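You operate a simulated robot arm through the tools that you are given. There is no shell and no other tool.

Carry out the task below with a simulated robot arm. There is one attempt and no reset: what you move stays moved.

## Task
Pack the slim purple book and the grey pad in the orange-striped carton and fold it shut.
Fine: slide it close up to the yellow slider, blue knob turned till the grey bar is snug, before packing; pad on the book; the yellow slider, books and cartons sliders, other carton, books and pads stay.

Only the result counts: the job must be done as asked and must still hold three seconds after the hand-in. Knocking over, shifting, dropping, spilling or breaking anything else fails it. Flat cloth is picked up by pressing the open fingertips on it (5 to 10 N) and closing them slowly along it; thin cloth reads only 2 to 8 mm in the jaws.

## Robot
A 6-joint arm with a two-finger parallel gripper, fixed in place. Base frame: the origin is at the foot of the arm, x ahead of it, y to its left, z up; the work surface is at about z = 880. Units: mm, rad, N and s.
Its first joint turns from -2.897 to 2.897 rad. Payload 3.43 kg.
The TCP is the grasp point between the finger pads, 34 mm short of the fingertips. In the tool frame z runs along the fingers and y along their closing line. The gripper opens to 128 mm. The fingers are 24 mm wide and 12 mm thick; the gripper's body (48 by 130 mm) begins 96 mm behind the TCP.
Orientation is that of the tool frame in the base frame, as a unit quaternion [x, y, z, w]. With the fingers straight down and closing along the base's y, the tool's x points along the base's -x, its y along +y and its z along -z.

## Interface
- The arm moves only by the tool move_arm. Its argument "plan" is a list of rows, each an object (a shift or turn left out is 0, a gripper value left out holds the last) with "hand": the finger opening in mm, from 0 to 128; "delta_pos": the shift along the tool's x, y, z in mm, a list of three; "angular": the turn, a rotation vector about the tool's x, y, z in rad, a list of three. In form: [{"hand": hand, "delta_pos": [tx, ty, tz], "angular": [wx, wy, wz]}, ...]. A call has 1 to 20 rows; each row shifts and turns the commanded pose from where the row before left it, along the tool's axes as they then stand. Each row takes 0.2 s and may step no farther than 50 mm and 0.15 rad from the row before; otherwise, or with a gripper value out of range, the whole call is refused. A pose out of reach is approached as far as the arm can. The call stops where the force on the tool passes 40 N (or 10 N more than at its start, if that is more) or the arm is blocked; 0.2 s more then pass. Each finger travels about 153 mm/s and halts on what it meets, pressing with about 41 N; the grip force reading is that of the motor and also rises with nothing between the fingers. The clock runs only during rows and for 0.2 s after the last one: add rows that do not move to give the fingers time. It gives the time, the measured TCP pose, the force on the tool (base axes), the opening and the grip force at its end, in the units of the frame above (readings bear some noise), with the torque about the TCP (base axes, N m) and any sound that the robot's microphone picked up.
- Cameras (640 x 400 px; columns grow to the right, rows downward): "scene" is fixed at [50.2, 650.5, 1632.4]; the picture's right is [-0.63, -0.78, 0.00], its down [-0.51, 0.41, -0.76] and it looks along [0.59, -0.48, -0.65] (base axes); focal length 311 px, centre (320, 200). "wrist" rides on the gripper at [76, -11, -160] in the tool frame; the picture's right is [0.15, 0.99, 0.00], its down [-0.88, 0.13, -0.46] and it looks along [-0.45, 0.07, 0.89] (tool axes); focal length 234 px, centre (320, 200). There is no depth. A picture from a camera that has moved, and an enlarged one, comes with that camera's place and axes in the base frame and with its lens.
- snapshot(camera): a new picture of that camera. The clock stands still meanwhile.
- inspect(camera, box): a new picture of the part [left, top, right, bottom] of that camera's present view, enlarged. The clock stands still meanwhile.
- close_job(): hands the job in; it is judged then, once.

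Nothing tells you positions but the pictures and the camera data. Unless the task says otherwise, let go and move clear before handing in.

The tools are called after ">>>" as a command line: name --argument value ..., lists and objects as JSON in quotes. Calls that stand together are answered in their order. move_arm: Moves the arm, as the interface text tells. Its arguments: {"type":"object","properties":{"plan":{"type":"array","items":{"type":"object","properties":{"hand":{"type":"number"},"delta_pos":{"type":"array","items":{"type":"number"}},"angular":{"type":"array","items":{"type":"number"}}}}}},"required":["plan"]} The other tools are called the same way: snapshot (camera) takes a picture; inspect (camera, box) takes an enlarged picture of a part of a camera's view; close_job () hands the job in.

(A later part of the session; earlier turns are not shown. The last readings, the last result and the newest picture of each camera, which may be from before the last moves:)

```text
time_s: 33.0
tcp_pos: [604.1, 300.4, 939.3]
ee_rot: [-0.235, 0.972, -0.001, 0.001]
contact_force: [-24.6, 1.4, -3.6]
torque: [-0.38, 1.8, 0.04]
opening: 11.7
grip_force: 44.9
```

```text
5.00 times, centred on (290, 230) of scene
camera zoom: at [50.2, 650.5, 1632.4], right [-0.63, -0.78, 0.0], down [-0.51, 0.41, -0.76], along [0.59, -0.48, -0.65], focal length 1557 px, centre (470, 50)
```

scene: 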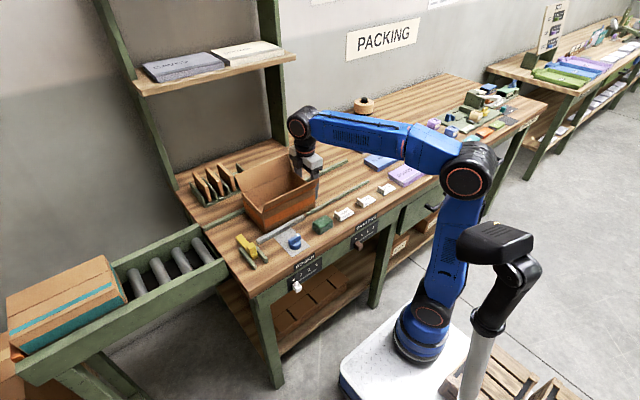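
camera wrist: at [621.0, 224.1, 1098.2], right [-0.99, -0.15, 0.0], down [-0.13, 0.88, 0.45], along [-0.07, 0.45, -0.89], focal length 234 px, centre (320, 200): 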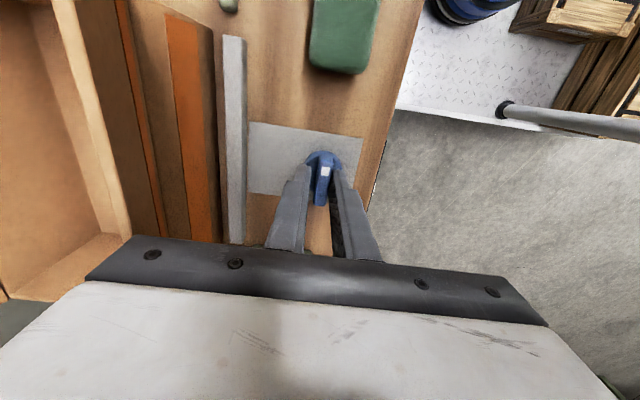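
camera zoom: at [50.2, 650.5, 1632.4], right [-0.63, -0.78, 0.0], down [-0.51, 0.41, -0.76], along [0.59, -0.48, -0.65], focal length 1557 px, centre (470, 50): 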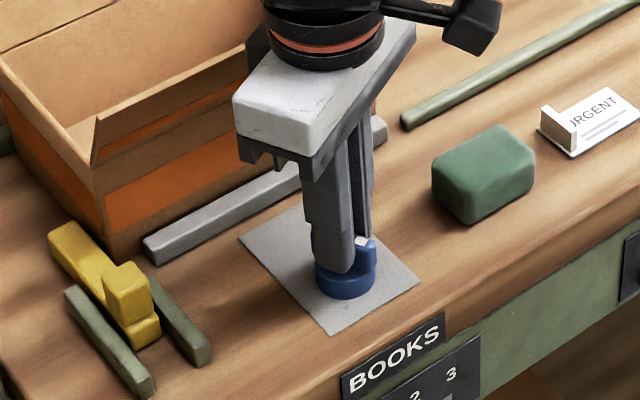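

About 3.5 mm remains. I'll relieve the sideways force, turn a bit more, and then go in small steps.

>>> move_arm --plan '[{"delta_pos": [1.1, 0.6, 0]}, {"angular": [0, 0, 0.06]}, {"angular": [0, 0, 0.06]}, {"angular": [0, 0, 0.06]}, {"angular": [0, 0, 0.05]}, {}]'

>>> inspect --camera "scene" --box '[245, 220, 285, 250]'

```text
time_s: 34.4
tcp_pos: [605.4, 301.1, 938.2]
ee_rot: [-0.12, 0.993, 0.0, 0.001]
contact_force: [-8.7, -1.2, -10.9]
torque: [0.37, -0.87, 0.07]
opening: 12.0
grip_force: 44.5
```

```text
13.33 times, centred on (265, 235) of scene
camera zoom: at [50.2, 650.5, 1632.4], right [-0.63, -0.78, 0.0], down [-0.51, 0.41, -0.76], along [0.59, -0.48, -0.65], focal length 4152 px, centre (1053, -267)
```

zoom: 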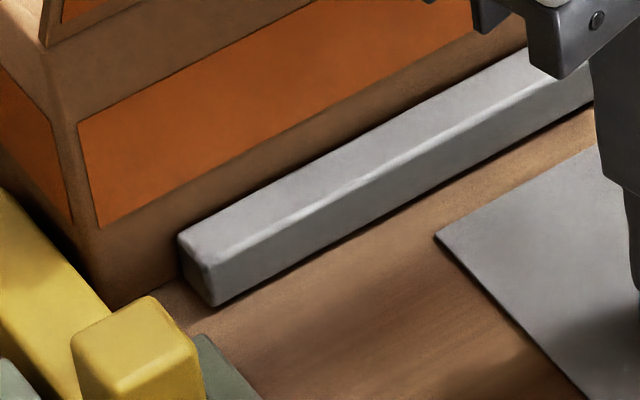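

The bar is nearly there, with maybe 1.5-2 mm left. I'll use smaller steps and watch the torque.

>>> move_arm --plan '[{"angular": [0, 0, 0.04]}, {"angular": [0, 0, 0.04]}, {}]'

>>> inspect --camera "scene" --box '[245, 220, 285, 250]'

```text
time_s: 35.2
tcp_pos: [605.0, 299.3, 939.5]
ee_rot: [-0.081, 0.997, -0.001, -0.001]
contact_force: [0.0, 1.5, -2.7]
torque: [-0.04, 1.3, -0.03]
opening: 12.0
grip_force: 45.1
```

```text
13.33 times, centred on (265, 235) of scene
camera zoom: at [50.2, 650.5, 1632.4], right [-0.63, -0.78, 0.0], down [-0.51, 0.41, -0.76], along [0.59, -0.48, -0.65], focal length 4152 px, centre (1053, -267)
```

zoom: 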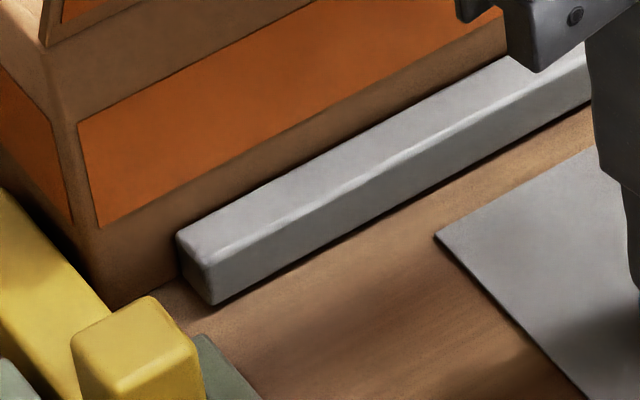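

>>> move_arm --plan '[{"angular": [0, 0, 0.04]}, {"angular": [0, 0, 0.04]}, {}]'

>>> inspect --camera "scene" --box '[245, 220, 285, 250]'

>>> snapshot --camera "wrist"

```text
time_s: 36.0
tcp_pos: [605.1, 299.8, 938.1]
ee_rot: [-0.041, 0.999, 0.0, 0.0]
contact_force: [-2.7, 0.8, -4.1]
torque: [0.15, 0.14, 0.02]
opening: 11.7
grip_force: 44.9
```

```text
13.33 times, centred on (265, 235) of scene
camera zoom: at [50.2, 650.5, 1632.4], right [-0.63, -0.78, 0.0], down [-0.51, 0.41, -0.76], along [0.59, -0.48, -0.65], focal length 4152 px, centre (1053, -267)
```

zoom: 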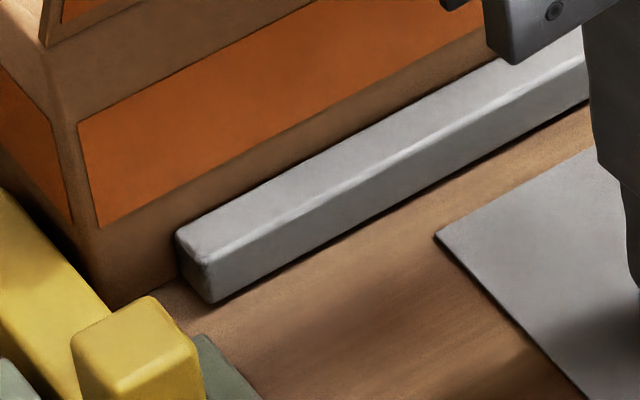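

```text
taken
camera wrist: at [532.1, 282.9, 1098.3], right [-0.23, 0.97, 0.0], down [0.87, 0.2, 0.46], along [0.44, 0.1, -0.89], focal length 234 px, centre (320, 200)
```

wrist: 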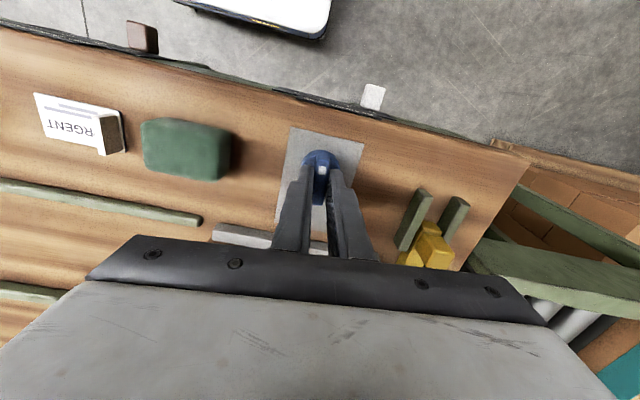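

>>> move_arm --plan '[{"angular": [0, 0, 0.04]}, {"angular": [0, 0, 0.04]}, {}]'

>>> inspect --camera "scene" --box '[245, 220, 285, 250]'

```text
time_s: 36.8
tcp_pos: [604.5, 299.2, 938.0]
ee_rot: [-0.001, 1.0, 0.0, 0.0]
contact_force: [1.4, 0.8, -2.0]
torque: [0.12, 0.28, 0.02]
opening: 11.9
grip_force: 45.0
```

```text
13.33 times, centred on (265, 235) of scene
camera zoom: at [50.2, 650.5, 1632.4], right [-0.63, -0.78, 0.0], down [-0.51, 0.41, -0.76], along [0.59, -0.48, -0.65], focal length 4152 px, centre (1053, -267)
```

zoom: 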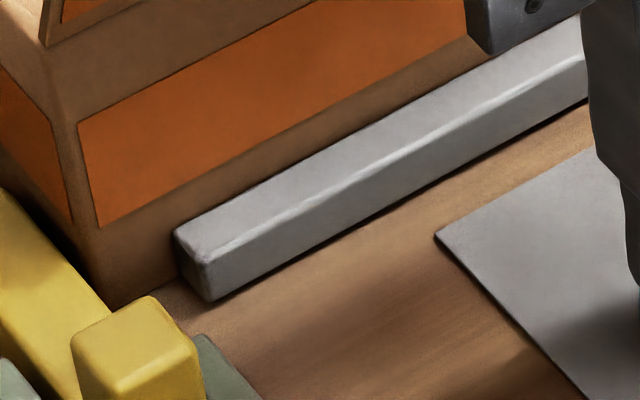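

>>> move_arm --plan '[{"angular": [0, 0, 0.04]}, {"angular": [0, 0, 0.04]}, {"angular": [0, 0, 0.04]}, {}]'

>>> inspect --camera "scene" --box '[245, 220, 285, 250]'

>>> inspect --camera "scene" --box '[215, 170, 325, 260]'

```text
time_s: 37.8
tcp_pos: [603.2, 301.2, 938.5]
ee_rot: [0.058, 0.998, -0.002, 0.001]
contact_force: [-1.9, 3.1, -3.4]
torque: [0.45, 0.1, 1.34]
opening: 14.2
grip_force: 45.4
```

```text
13.33 times, centred on (265, 235) of scene
camera zoom: at [50.2, 650.5, 1632.4], right [-0.63, -0.78, 0.0], down [-0.51, 0.41, -0.76], along [0.59, -0.48, -0.65], focal length 4152 px, centre (1053, -267)
```

zoom: 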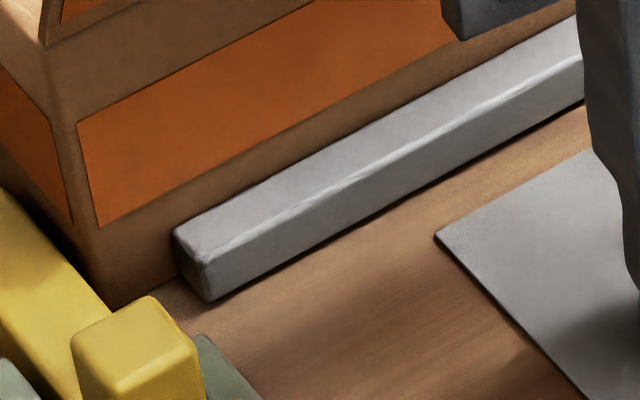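

```text
4.44 times, centred on (270, 215) of scene
camera zoom: at [50.2, 650.5, 1632.4], right [-0.63, -0.78, 0.0], down [-0.51, 0.41, -0.76], along [0.59, -0.48, -0.65], focal length 1384 px, centre (542, 133)
```

zoom: 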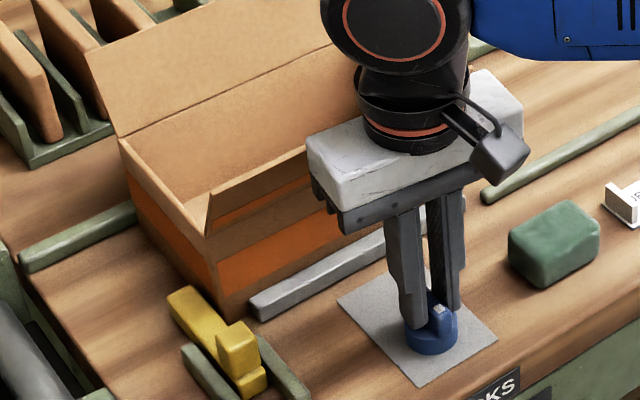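

The torque jumped to 1.3 N·m and the knob stopped turning, so the bar is blocked against something, probably the carton. I'll release, lift, and look from above.

>>> move_arm --plan '[{"angular": [0, 0, -0.04]}, {"hand": 30}, {"hand": 50}, {}, {"delta_pos": [0, 0, -20]}, {"delta_pos": [0, 0, -40]}, {"delta_pos": [0, 0, -45]}, {"delta_pos": [0, 0, -45]}, {"angular": [0, 0, -0.08]}, {}]'

>>> inspect --camera "scene" --box '[245, 220, 285, 250]'

>>> inspect --camera "scene" --box '[215, 170, 325, 260]'

>>> snapshot --camera "wrist"

```text
time_s: 40.0
tcp_pos: [604.4, 299.7, 1089.0]
ee_rot: [-0.002, 1.0, 0.0, 0.001]
contact_force: [-0.3, 0.3, 1.0]
torque: [0.01, 0.03, 0.04]
opening: 50.0
grip_force: 0.0
```

```text
13.33 times, centred on (265, 235) of scene
camera zoom: at [50.2, 650.5, 1632.4], right [-0.63, -0.78, 0.0], down [-0.51, 0.41, -0.76], along [0.59, -0.48, -0.65], focal length 4152 px, centre (1053, -267)
```

zoom: 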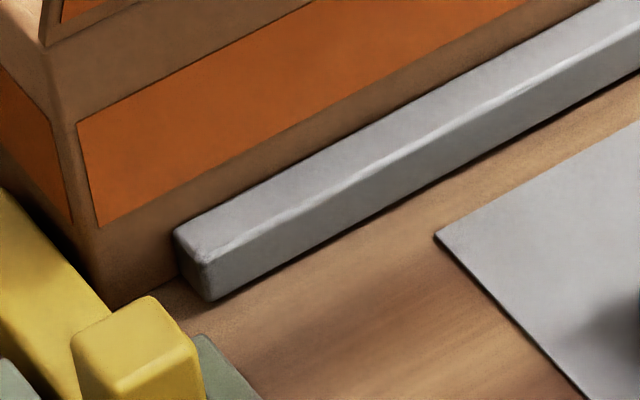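

```text
4.44 times, centred on (270, 215) of scene
camera zoom: at [50.2, 650.5, 1632.4], right [-0.63, -0.78, 0.0], down [-0.51, 0.41, -0.76], along [0.59, -0.48, -0.65], focal length 1384 px, centre (542, 133)
```

zoom: 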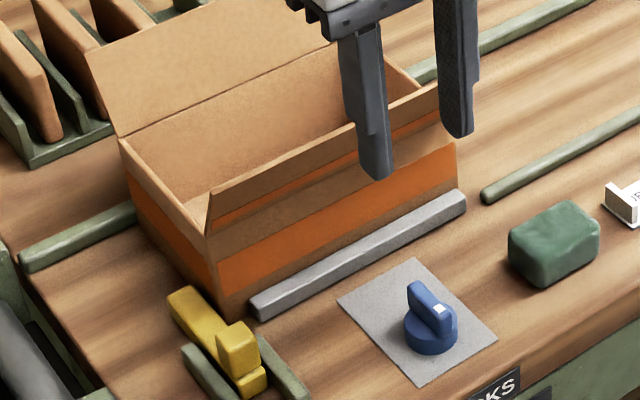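

```text
taken
camera wrist: at [530.7, 288.7, 1249.1], right [-0.15, 0.99, 0.0], down [0.88, 0.13, 0.46], along [0.45, 0.07, -0.89], focal length 234 px, centre (320, 200)
```

wrist: 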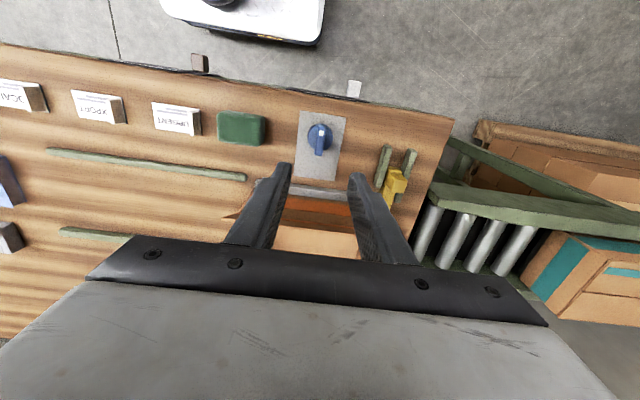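

>>> inspect --camera "wrist" --box '[280, 160, 400, 250]'

>>> inspect --camera "wrist" --box '[330, 175, 390, 225]'

>>> inspect --camera "scene" --box '[295, 205, 325, 225]'

```text
4.44 times, centred on (340, 205) of wrist
camera zoom: at [530.7, 288.7, 1249.1], right [-0.15, 0.99, 0.0], down [0.88, 0.13, 0.46], along [0.45, 0.07, -0.89], focal length 1041 px, centre (231, 178)
```

zoom: 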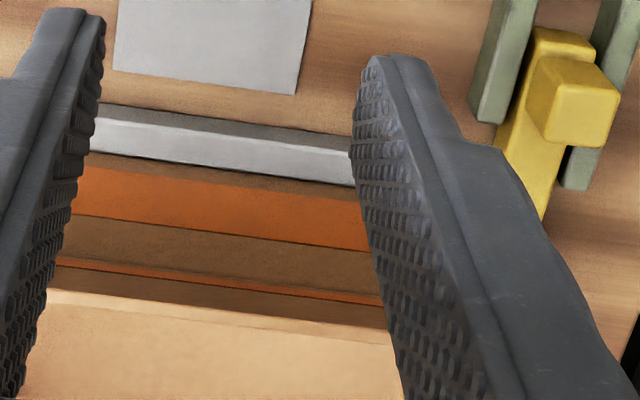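

```text
8.00 times, centred on (360, 200) of wrist
camera zoom: at [530.7, 288.7, 1249.1], right [-0.15, 0.99, 0.0], down [0.88, 0.13, 0.46], along [0.45, 0.07, -0.89], focal length 1873 px, centre (0, 200)
```

zoom: 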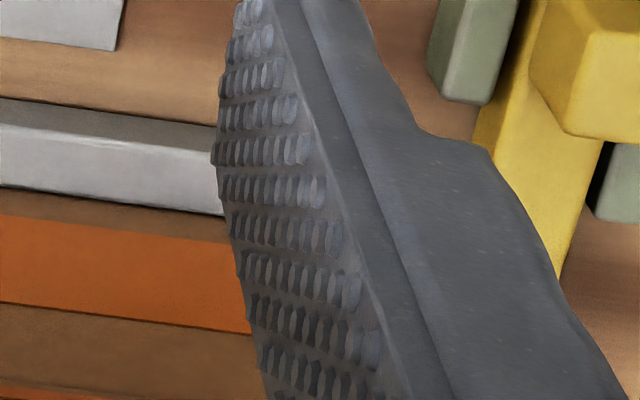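

```text
16.00 times, centred on (310, 215) of scene
camera zoom: at [50.2, 650.5, 1632.4], right [-0.63, -0.78, 0.0], down [-0.51, 0.41, -0.76], along [0.59, -0.48, -0.65], focal length 4983 px, centre (480, -40)
```

zoom: 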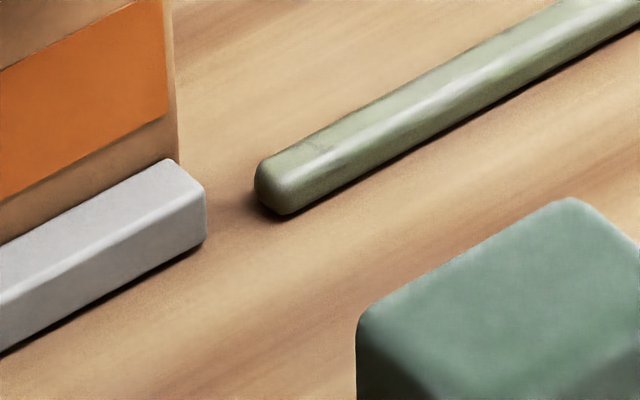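

The knob's marker now points toward the robot base and the bar appears to touch the carton. I'll check from a steeper viewpoint near the bar's end.

>>> move_arm --plan '[{"delta_pos": [-28, 28, -5]}, {"delta_pos": [-28, 28, -5]}, {"delta_pos": [-28, 28, -5]}, {"delta_pos": [-28, 28, 0]}, {}]'

>>> snapshot --camera "wrist"

```text
time_s: 41.2
tcp_pos: [715.8, 412.0, 1104.5]
ee_rot: [-0.002, 1.0, -0.001, 0.0]
contact_force: [-0.1, 0.1, -0.4]
torque: [-0.02, 0.01, 0.0]
opening: 49.8
grip_force: 0.0
```

```text
taken
camera wrist: at [642.9, 401.6, 1263.7], right [-0.15, 0.99, 0.0], down [0.88, 0.13, 0.46], along [0.45, 0.07, -0.89], focal length 234 px, centre (320, 200)
```

wrist: 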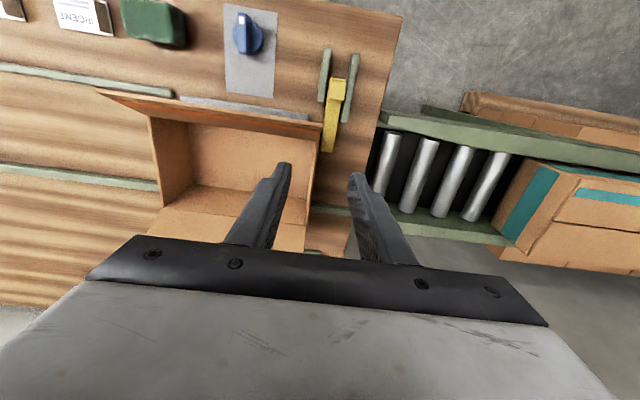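

>>> inspect --camera "wrist" --box '[280, 90, 340, 140]'

>>> inspect --camera "wrist" --box '[90, 60, 350, 250]'

```text
8.00 times, centred on (310, 115) of wrist
camera zoom: at [642.9, 401.6, 1263.7], right [-0.15, 0.99, 0.0], down [0.88, 0.13, 0.46], along [0.45, 0.07, -0.89], focal length 1873 px, centre (400, 880)
```

zoom: 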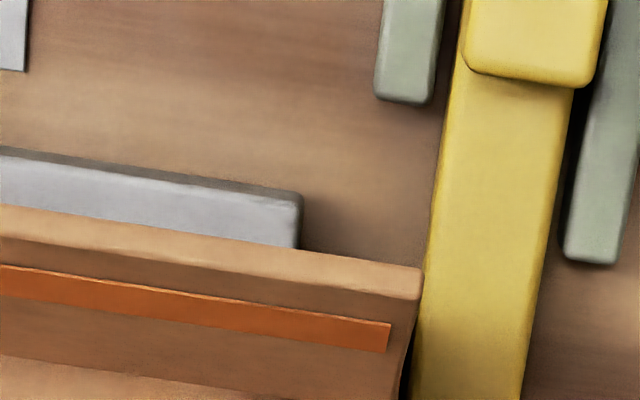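

```text
2.11 times, centred on (220, 155) of wrist
camera zoom: at [642.9, 401.6, 1263.7], right [-0.15, 0.99, 0.0], down [0.88, 0.13, 0.46], along [0.45, 0.07, -0.89], focal length 493 px, centre (530, 295)
```

zoom: 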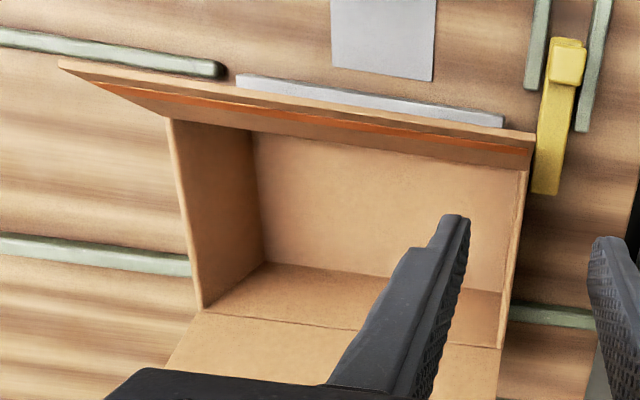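

>>> inspect --camera "scene" --box '[250, 234, 264, 246]'

>>> inspect --camera "scene" --box '[292, 205, 308, 219]'

```text
16.00 times, centred on (257, 240) of scene
camera zoom: at [50.2, 650.5, 1632.4], right [-0.63, -0.78, 0.0], down [-0.51, 0.41, -0.76], along [0.59, -0.48, -0.65], focal length 4983 px, centre (1328, -440)
```

zoom: 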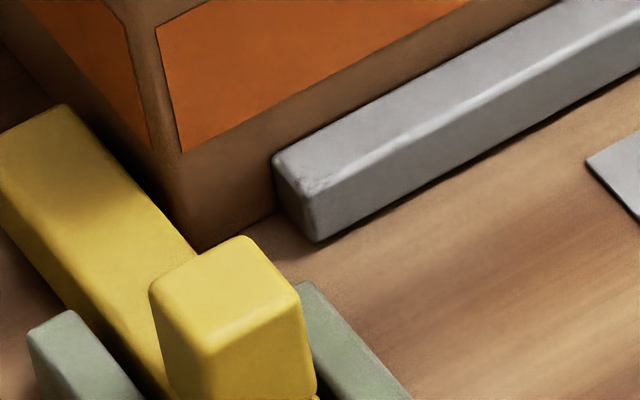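

```text
16.00 times, centred on (300, 212) of scene
camera zoom: at [50.2, 650.5, 1632.4], right [-0.63, -0.78, 0.0], down [-0.51, 0.41, -0.76], along [0.59, -0.48, -0.65], focal length 4983 px, centre (640, 8)
```

zoom: 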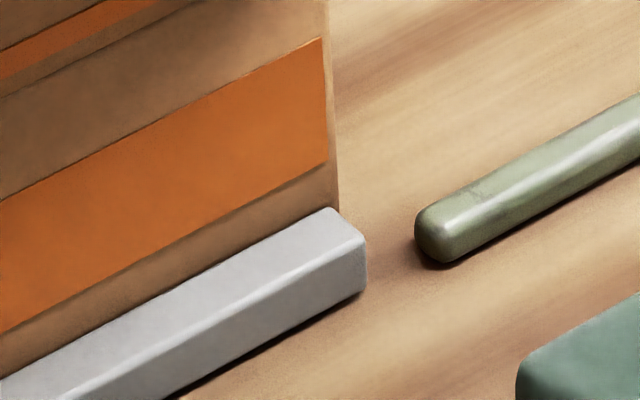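

The bar's far corner meets the carton's bottom edge with no visible gap, and the knob won't turn further, so the bar is snug. Now I'll travel to the purple ROADS book.

>>> move_arm --plan '[{"delta_pos": [7, -46, 0]}, {"delta_pos": [7, -46, 0]}, {"delta_pos": [7, -46, 0]}, {"delta_pos": [7, -46, 0]}, {"delta_pos": [7, -46, 0]}, {"delta_pos": [7, -46, 0]}, {"delta_pos": [7, -46, 0]}, {"delta_pos": [7, -46, 0]}, {"delta_pos": [7, -46, 0]}, {"delta_pos": [7, -46, 0]}, {"delta_pos": [7, -46, 0]}, {"delta_pos": [7, -46, 0]}, {"delta_pos": [5, -46, 0]}, {"delta_pos": [5, -46, 0]}, {"hand": 110, "delta_pos": [0, -46, 0]}, {}]'

>>> snapshot --camera "wrist"

>>> snapshot --camera "scene"

```text
time_s: 44.6
tcp_pos: [624.6, -277.9, 1104.8]
ee_rot: [-0.001, 1.0, -0.001, 0.0]
contact_force: [-0.9, -0.1, 0.3]
torque: [-0.02, 0.0, 0.04]
opening: 109.7
grip_force: 0.1
```

```text
taken
camera wrist: at [549.8, -289.6, 1264.1], right [-0.15, 0.99, 0.0], down [0.88, 0.13, 0.46], along [0.45, 0.07, -0.89], focal length 234 px, centre (320, 200)
```

wrist: 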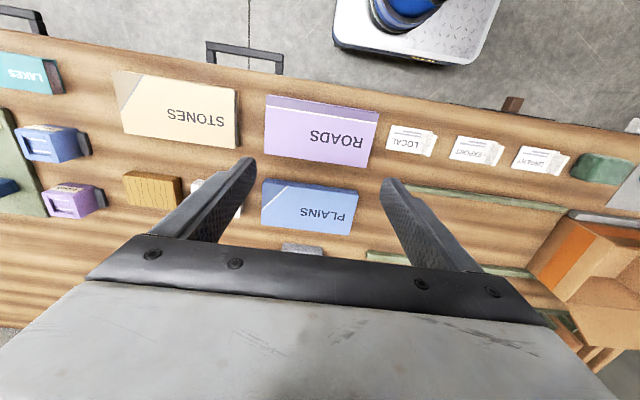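

```text
taken
```

scene: 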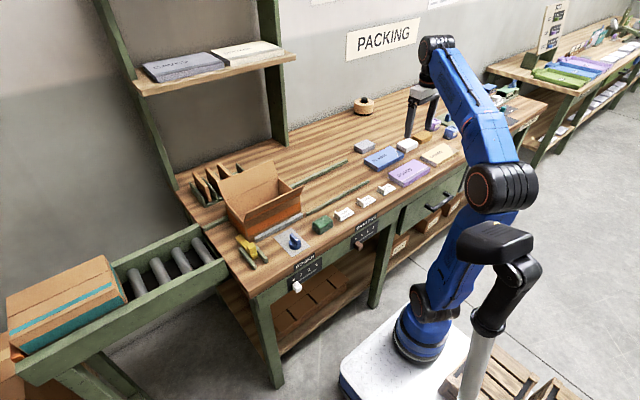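

>>> inspect --camera "wrist" --box '[240, 70, 400, 180]'

>>> inspect --camera "scene" --box '[340, 125, 470, 205]'

>>> inspect --camera "wrist" --box '[0, 20, 260, 230]'

```text
3.64 times, centred on (320, 125) of wrist
camera zoom: at [549.8, -289.6, 1264.1], right [-0.15, 0.99, 0.0], down [0.88, 0.13, 0.46], along [0.45, 0.07, -0.89], focal length 852 px, centre (320, 473)
```

zoom: 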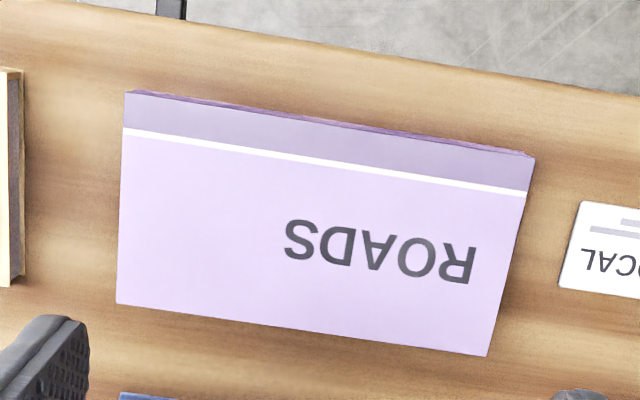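

```text
4.92 times, centred on (405, 165) of scene
camera zoom: at [50.2, 650.5, 1632.4], right [-0.63, -0.78, 0.0], down [-0.51, 0.41, -0.76], along [0.59, -0.48, -0.65], focal length 1533 px, centre (-98, 372)
```

zoom: 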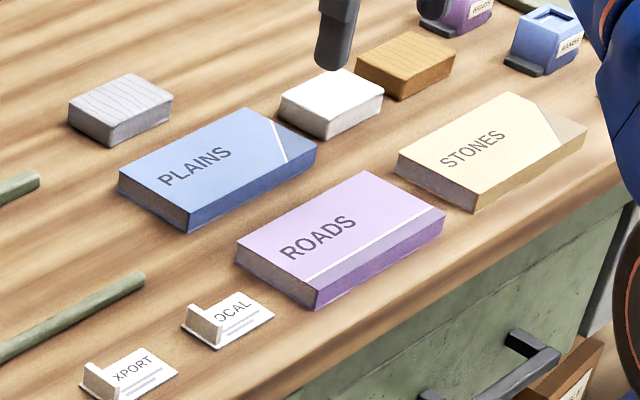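

```text
1.90 times, centred on (130, 125) of wrist
camera zoom: at [549.8, -289.6, 1264.1], right [-0.15, 0.99, 0.0], down [0.88, 0.13, 0.46], along [0.45, 0.07, -0.89], focal length 446 px, centre (682, 343)
```

zoom: 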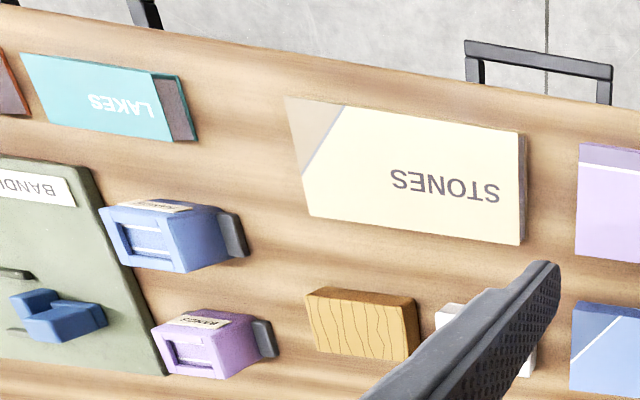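

>>> inspect --camera "scene" --box '[430, 70, 560, 150]'

>>> inspect --camera "scene" --box '[500, 0, 640, 110]'

>>> inspect --camera "scene" --box '[120, 20, 310, 120]'

```text
4.92 times, centred on (495, 110) of scene
camera zoom: at [50.2, 650.5, 1632.4], right [-0.63, -0.78, 0.0], down [-0.51, 0.41, -0.76], along [0.59, -0.48, -0.65], focal length 1533 px, centre (-542, 643)
```

zoom: 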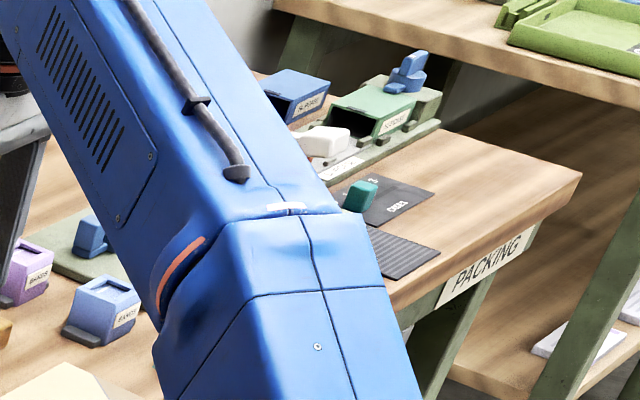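

```text
3.64 times, centred on (570, 55) of scene
camera zoom: at [50.2, 650.5, 1632.4], right [-0.63, -0.78, 0.0], down [-0.51, 0.41, -0.76], along [0.59, -0.48, -0.65], focal length 1132 px, centre (-589, 727)
```

zoom: 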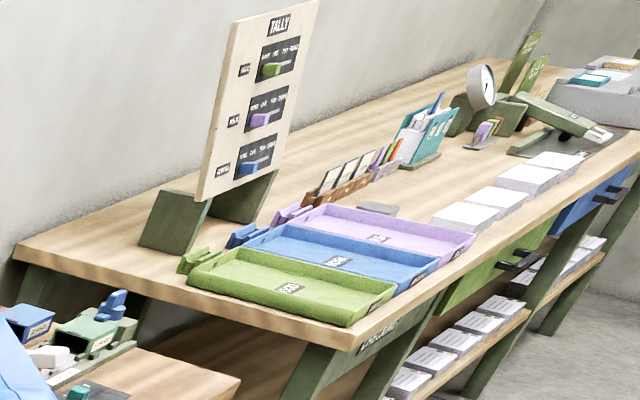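

```text
3.37 times, centred on (215, 70) of scene
camera zoom: at [50.2, 650.5, 1632.4], right [-0.63, -0.78, 0.0], down [-0.51, 0.41, -0.76], along [0.59, -0.48, -0.65], focal length 1049 px, centre (674, 638)
```

zoom: 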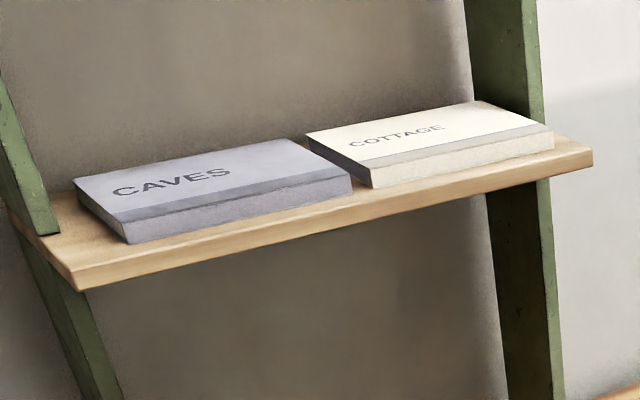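

ROADS is the only purple book. It spans x 580-665 and y -362 to -197, and the plain grey pad is next to PLAINS. I'll turn the gripper so the jaws close across the book's 85 mm width, then descend partway.

>>> move_arm --plan '[{"angular": [0, 0, -0.1428]}, {"angular": [0, 0, -0.1428]}, {"angular": [0, 0, -0.1428]}, {"angular": [0, 0, -0.1428]}, {"angular": [0, 0, -0.1428]}, {"angular": [0, 0, -0.1428]}, {"angular": [0, 0, -0.1428]}, {"angular": [0, 0, -0.1428]}, {"angular": [0, 0, -0.1428]}, {"angular": [0, 0, -0.1428]}, {"angular": [0, 0, -0.1428]}, {"delta_pos": [1.4, 1.7, 0]}, {"delta_pos": [0, 0, 45]}, {"delta_pos": [0, 0, 45]}, {"delta_pos": [0, 0, 45]}, {}]'

>>> snapshot --camera "wrist"

>>> inspect --camera "scene" --box '[340, 110, 470, 210]'

```text
time_s: 48.0
tcp_pos: [622.4, -280.3, 969.6]
ee_rot: [0.708, -0.706, 0.001, 0.0]
contact_force: [0.6, 0.5, 0.3]
torque: [0.02, 0.03, 0.01]
opening: 110.0
grip_force: 0.0
```

```text
taken
camera wrist: at [635.6, -355.1, 1129.2], right [-0.99, -0.15, 0.0], down [-0.13, 0.88, 0.45], along [-0.07, 0.45, -0.89], focal length 234 px, centre (320, 200)
```

wrist: 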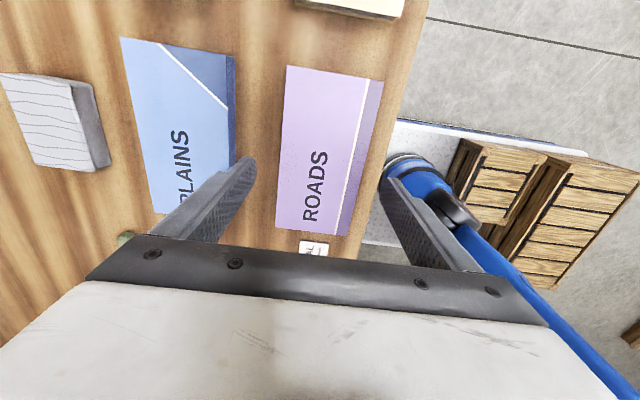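

```text
4.00 times, centred on (405, 160) of scene
camera zoom: at [50.2, 650.5, 1632.4], right [-0.63, -0.78, 0.0], down [-0.51, 0.41, -0.76], along [0.59, -0.48, -0.65], focal length 1246 px, centre (-20, 360)
```

zoom: 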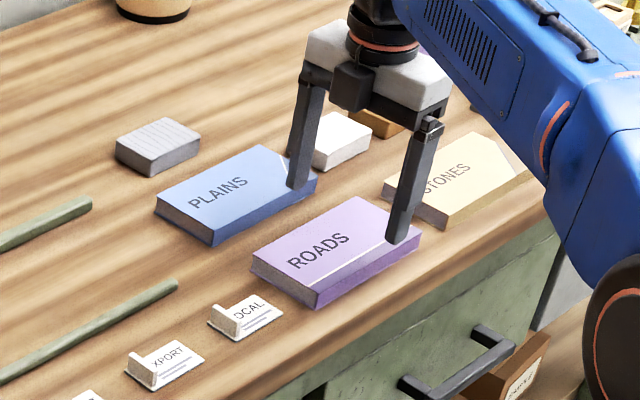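

The fingers straddle the book with clearance to PLAINS. I'll descend and close on the book's sides.

>>> move_arm --plan '[{"delta_pos": [0, 0, 30]}, {"delta_pos": [0, 0, 14]}, {"delta_pos": [0, 0, 5]}, {"delta_pos": [0, 0, 3]}, {}, {"hand": 100}, {"hand": 94}, {"hand": 88}, {"hand": 82}, {"hand": 76}, {"hand": 74}, {}, {}]'

>>> inspect --camera "scene" --box '[340, 110, 470, 210]'

```text
time_s: 50.8
tcp_pos: [623.3, -279.2, 916.8]
ee_rot: [0.707, -0.707, 0.002, 0.0]
contact_force: [1.3, -0.5, 1.4]
torque: [-0.02, 0.03, 0.01]
opening: 84.4
grip_force: 41.0
```

```text
4.00 times, centred on (405, 160) of scene
camera zoom: at [50.2, 650.5, 1632.4], right [-0.63, -0.78, 0.0], down [-0.51, 0.41, -0.76], along [0.59, -0.48, -0.65], focal length 1246 px, centre (-20, 360)
```

zoom: 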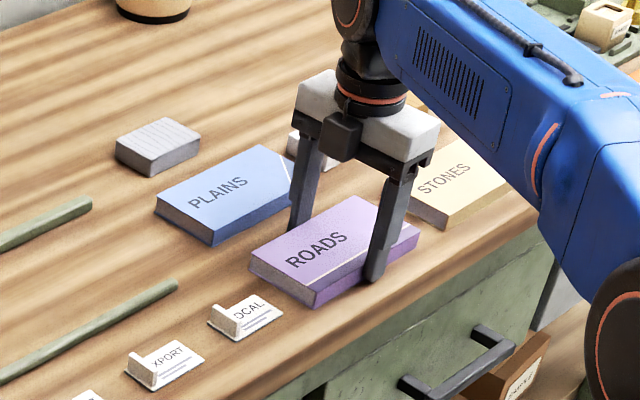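

The book is gripped at 84.4 mm with 41 N. I'll lift it slowly, then carry it lengthwise toward the carton.

>>> move_arm --plan '[{"delta_pos": [0, 0, -5]}, {"delta_pos": [0, 0, -10]}, {"delta_pos": [0, 0, -20]}, {"delta_pos": [0, 0, -30]}, {"delta_pos": [0, 0, -35]}, {"delta_pos": [0, 0, -35]}, {"delta_pos": [0, 0, -35]}, {"delta_pos": [0, -20, 0]}, {"delta_pos": [0, -30, 0]}, {"delta_pos": [0, -35, 0]}, {"delta_pos": [0, -35, 0]}, {"delta_pos": [0, -20, 0]}, {"delta_pos": [0, -10, 0]}, {}]'

>>> snapshot --camera "scene"

>>> snapshot --camera "wrist"

```text
time_s: 53.8
tcp_pos: [771.1, -280.1, 1087.9]
ee_rot: [0.708, -0.707, 0.001, 0.001]
contact_force: [0.3, 0.6, -2.1]
torque: [0.01, -0.03, -0.03]
opening: 84.5
grip_force: 40.6
```

```text
taken
```

scene: 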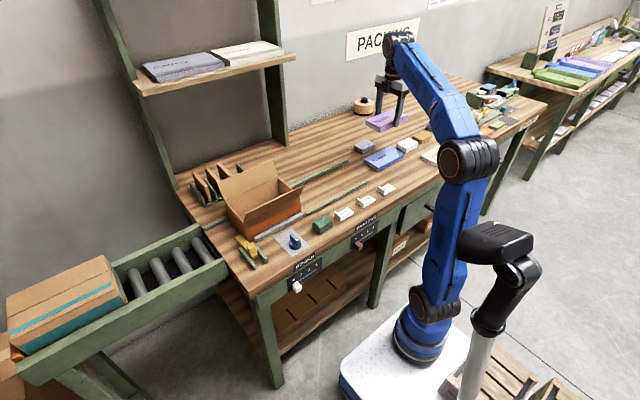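

```text
taken
camera wrist: at [785.8, -355.0, 1247.8], right [-0.99, -0.15, 0.0], down [-0.13, 0.88, 0.45], along [-0.07, 0.45, -0.89], focal length 234 px, centre (320, 200)
```

wrist: 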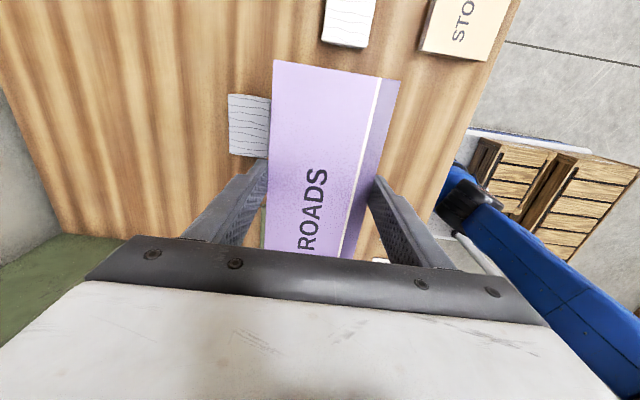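

The book is level and secure. I'll move it along y until it is over the carton.

>>> move_arm --plan '[{"delta_pos": [-25, 0, 0]}, {"delta_pos": [-40, 0, 0]}, {"delta_pos": [-40, 0, 0]}, {"delta_pos": [-40, 0, 0]}, {"delta_pos": [-40, 0, 0]}, {"delta_pos": [-40, 0, 0]}, {"delta_pos": [-40, 0, 0]}, {"delta_pos": [-40, 0, 0]}, {"delta_pos": [-40, 0, 0]}, {"delta_pos": [-40, 0, 0]}, {"delta_pos": [-40, 0, 0]}, {"delta_pos": [-40, 0, 0]}, {"delta_pos": [-40, 0, 0]}, {"delta_pos": [-40, 0, 0]}, {"delta_pos": [-30, -1.5, 0]}, {"delta_pos": [-12, 0, 0]}, {}]'

>>> snapshot --camera "wrist"

>>> inspect --camera "scene" --box '[200, 110, 340, 260]'

```text
time_s: 57.4
tcp_pos: [771.9, 308.1, 1086.1]
ee_rot: [0.708, -0.706, 0.001, 0.0]
contact_force: [0.5, -0.2, -2.9]
torque: [0.0, -0.04, 0.0]
opening: 84.2
grip_force: 41.3
```

```text
taken
camera wrist: at [785.4, 232.6, 1246.7], right [-0.99, -0.15, 0.0], down [-0.13, 0.88, 0.45], along [-0.07, 0.45, -0.89], focal length 234 px, centre (320, 200)
```

wrist: 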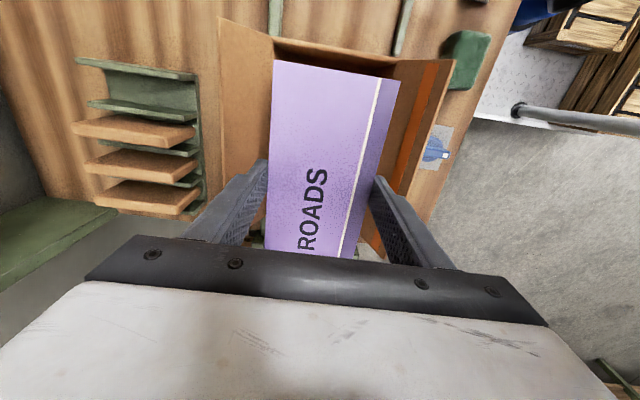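

```text
2.67 times, centred on (270, 185) of scene
camera zoom: at [50.2, 650.5, 1632.4], right [-0.63, -0.78, 0.0], down [-0.51, 0.41, -0.76], along [0.59, -0.48, -0.65], focal length 830 px, centre (453, 240)
```

zoom: 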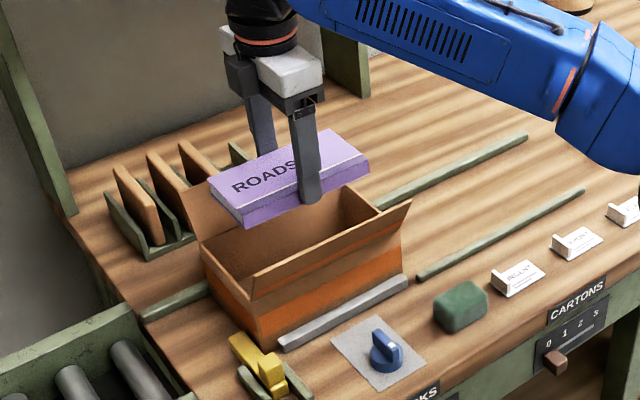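

>>> inspect --camera "wrist" --box '[200, 10, 470, 200]'

```text
2.11 times, centred on (335, 105) of wrist
camera zoom: at [785.4, 232.6, 1246.7], right [-0.99, -0.15, 0.0], down [-0.13, 0.88, 0.45], along [-0.07, 0.45, -0.89], focal length 493 px, centre (288, 400)
```

zoom: 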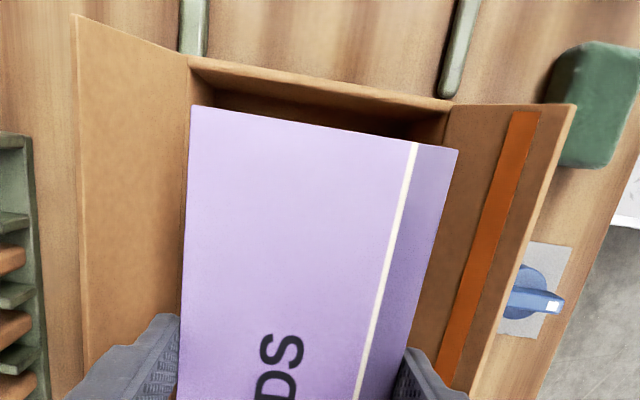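

The book is centred over the carton to within about 1 mm in x, with about 20 mm to spare at each end in y. I'll lower it to the rim and check.

>>> move_arm --plan '[{"delta_pos": [0, 0, 30]}, {"delta_pos": [0, 0, 25]}, {"delta_pos": [0, 0, 15]}, {}]'

>>> inspect --camera "wrist" --box '[180, 10, 480, 260]'

>>> inspect --camera "scene" --box '[200, 130, 320, 250]'

```text
time_s: 58.4
tcp_pos: [771.9, 308.2, 1015.5]
ee_rot: [0.708, -0.706, 0.001, 0.001]
contact_force: [0.4, 0.8, -3.2]
torque: [0.03, 0.05, -0.02]
opening: 84.1
grip_force: 41.0
```

```text
1.60 times, centred on (330, 135) of wrist
camera zoom: at [785.9, 232.3, 1176.4], right [-0.99, -0.15, 0.0], down [-0.13, 0.88, 0.45], along [-0.07, 0.45, -0.89], focal length 375 px, centre (304, 304)
```

zoom: 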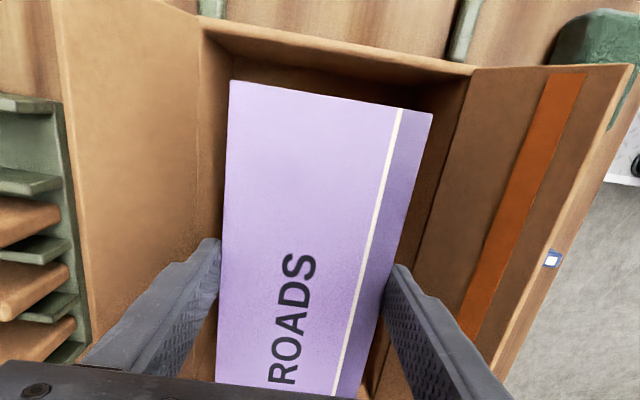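

```text
3.33 times, centred on (260, 190) of scene
camera zoom: at [50.2, 650.5, 1632.4], right [-0.63, -0.78, 0.0], down [-0.51, 0.41, -0.76], along [0.59, -0.48, -0.65], focal length 1038 px, centre (520, 233)
```

zoom: 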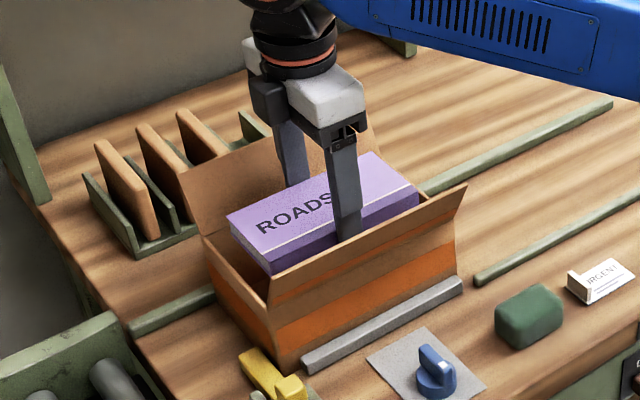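

It's aligned, though I'll shift 1.5 mm toward -x for symmetry. Then I'll lower it slowly toward the carton floor.

>>> move_arm --plan '[{"delta_pos": [0, 1.5, 0]}, {"delta_pos": [0, 0, 20]}, {"delta_pos": [0, 0, 20]}, {"delta_pos": [0, 0, 20]}, {"delta_pos": [0, 0, 14]}, {"delta_pos": [0, 0, 8]}, {"delta_pos": [0, 0, 4]}, {}]'

>>> inspect --camera "wrist" --box '[180, 10, 480, 260]'

>>> inspect --camera "scene" --box '[200, 130, 320, 250]'

```text
time_s: 60.2
tcp_pos: [770.6, 308.2, 929.9]
ee_rot: [0.708, -0.706, 0.001, 0.0]
contact_force: [-0.1, -0.7, -1.6]
torque: [-0.02, 0.0, 0.01]
opening: 84.3
grip_force: 40.6
```

```text
1.60 times, centred on (330, 135) of wrist
camera zoom: at [784.4, 232.5, 1090.8], right [-0.99, -0.15, 0.0], down [-0.13, 0.88, 0.45], along [-0.07, 0.45, -0.89], focal length 375 px, centre (304, 304)
```

zoom: 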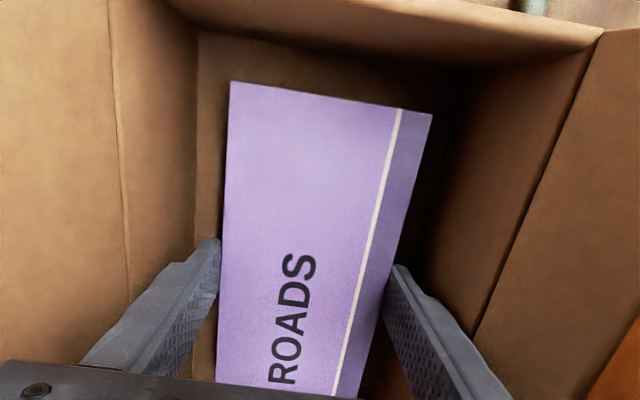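

```text
3.33 times, centred on (260, 190) of scene
camera zoom: at [50.2, 650.5, 1632.4], right [-0.63, -0.78, 0.0], down [-0.51, 0.41, -0.76], along [0.59, -0.48, -0.65], focal length 1038 px, centre (520, 233)
```

zoom: 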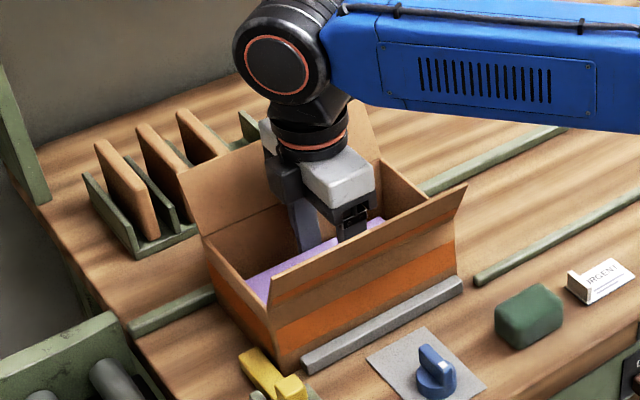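

No contact so far. I'll keep lowering in small steps until I feel the floor.

>>> move_arm --plan '[{"delta_pos": [0, 0, 3]}, {"delta_pos": [0, 0, 2]}, {"delta_pos": [0, 0, 1]}, {}]'

```text
time_s: 61.2
tcp_pos: [771.2, 308.5, 924.6]
ee_rot: [0.708, -0.706, 0.001, 0.0]
contact_force: [0.5, 0.1, -1.8]
torque: [-0.03, 0.03, -0.01]
opening: 84.4
grip_force: 41.1
```

>>> move_arm --plan '[{"delta_pos": [0, 0, 1.5]}, {"delta_pos": [0, 0, 1]}, {}]'

```text
time_s: 62.0
tcp_pos: [770.8, 307.0, 922.2]
ee_rot: [0.708, -0.707, -0.001, 0.001]
contact_force: [0.3, -0.1, -2.8]
torque: [0.0, -0.01, -0.04]
opening: 84.3
grip_force: 41.4
```

>>> move_arm --plan '[{"delta_pos": [0, 0, 1]}, {"delta_pos": [0, 0, 1]}, {}]'

```text
time_s: 62.8
tcp_pos: [769.5, 307.9, 921.9]
ee_rot: [0.707, -0.707, 0.001, -0.001]
contact_force: [1.4, 1.0, 27.7]
torque: [-0.47, 0.52, 0.03]
opening: 84.4
grip_force: 41.1
```

The book is on the floor, with a 28 N reaction. I'll ease up 1.5 mm and open just enough to release.

>>> move_arm --plan '[{"delta_pos": [0, 0, -1]}, {"delta_pos": [0, 0, -0.5]}, {"hand": 88}, {"hand": 91}, {"hand": 92}, {}]'

>>> inspect --camera "wrist" --box '[180, 10, 480, 260]'

```text
time_s: 64.2
tcp_pos: [772.0, 308.6, 921.4]
ee_rot: [0.708, -0.706, 0.001, 0.001]
contact_force: [2.3, 0.0, -0.5]
torque: [-0.03, -0.03, 0.01]
opening: 90.6
grip_force: 0.1
```

```text
1.60 times, centred on (330, 135) of wrist
camera zoom: at [784.7, 232.3, 1081.5], right [-0.99, -0.15, 0.0], down [-0.13, 0.88, 0.45], along [-0.07, 0.45, -0.89], focal length 375 px, centre (304, 304)
```

zoom: 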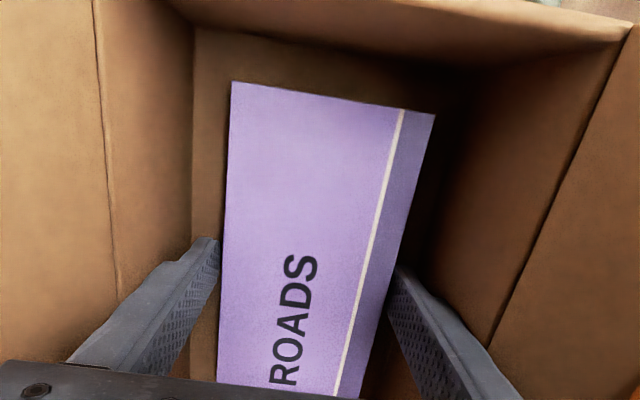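

The book is released, flat on the carton floor. I'll lift straight out.

>>> move_arm --plan '[{"hand": 90}, {"delta_pos": [0, 0, -10]}, {"delta_pos": [0, 0, -20]}, {"delta_pos": [0, 0, -30]}, {"delta_pos": [0, 0, -40]}, {"delta_pos": [0, 0, -40]}, {"delta_pos": [0, 0, -30]}, {}]'

>>> snapshot --camera "wrist"

>>> inspect --camera "scene" --box '[200, 130, 320, 250]'

```text
time_s: 66.0
tcp_pos: [770.6, 307.8, 1091.5]
ee_rot: [0.708, -0.706, 0.001, 0.001]
contact_force: [0.6, -0.1, 0.7]
torque: [-0.02, -0.02, 0.01]
opening: 89.9
grip_force: 0.1
```

```text
taken
camera wrist: at [784.6, 232.5, 1251.9], right [-0.99, -0.15, 0.0], down [-0.13, 0.88, 0.45], along [-0.07, 0.45, -0.89], focal length 234 px, centre (320, 200)
```

wrist: 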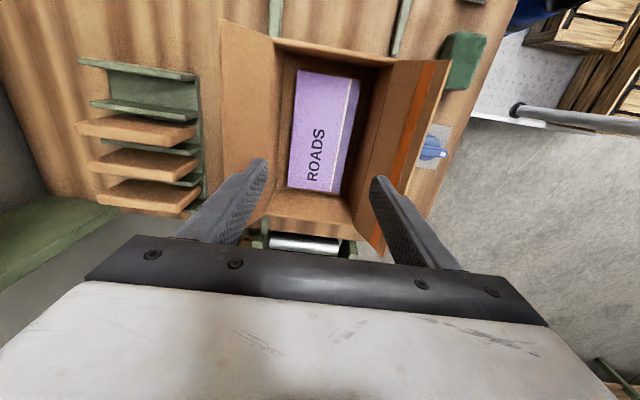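

```text
3.33 times, centred on (260, 190) of scene
camera zoom: at [50.2, 650.5, 1632.4], right [-0.63, -0.78, 0.0], down [-0.51, 0.41, -0.76], along [0.59, -0.48, -0.65], focal length 1038 px, centre (520, 233)
```

zoom: 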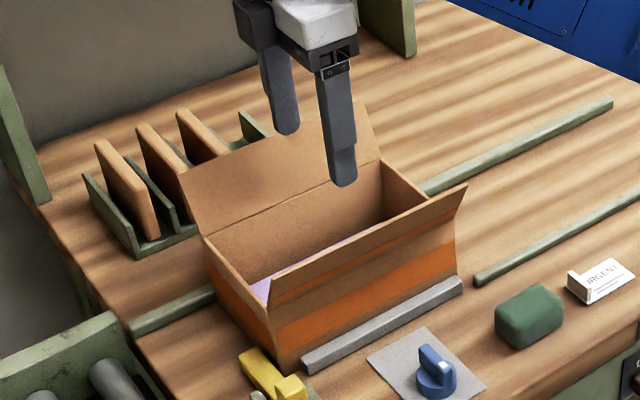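

The book lies flat inside. The grey pad is around (882, -283), about 52 × 80 mm. I'll return along y for it.

>>> move_arm --plan '[{"delta_pos": [30, 0, 0]}, {"delta_pos": [45, 0, 0]}, {"delta_pos": [45, 0, 0]}, {"delta_pos": [45, 0, 0]}, {"delta_pos": [45, 0, 0]}, {"delta_pos": [45, 0, 0]}, {"delta_pos": [45, 0, 0]}, {"delta_pos": [45, 0, 0]}, {"delta_pos": [45, 0, 0]}, {"delta_pos": [45, 0, 0]}, {"delta_pos": [45, 0, 0]}, {"delta_pos": [45, 0, 0]}, {"delta_pos": [45, 0, 0]}, {"delta_pos": [21, 0, 0]}, {}]'

>>> snapshot --camera "wrist"

```text
time_s: 69.2
tcp_pos: [772.0, -284.2, 1093.5]
ee_rot: [0.707, -0.707, 0.001, 0.0]
contact_force: [0.1, 0.0, 0.2]
torque: [-0.01, -0.01, -0.01]
opening: 90.3
grip_force: 0.0
```

```text
taken
camera wrist: at [786.0, -359.9, 1253.4], right [-0.99, -0.15, 0.0], down [-0.13, 0.88, 0.45], along [-0.07, 0.45, -0.89], focal length 234 px, centre (320, 200)
```

wrist: 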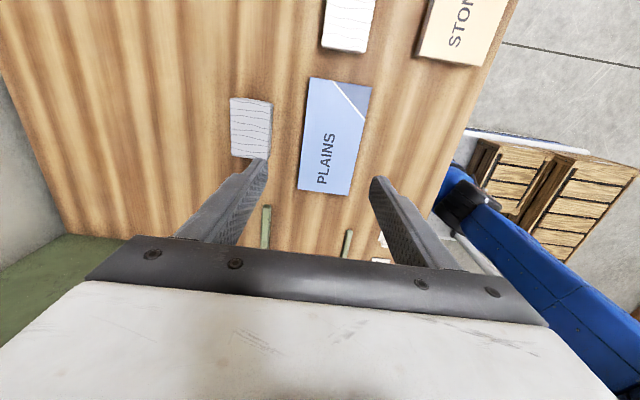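

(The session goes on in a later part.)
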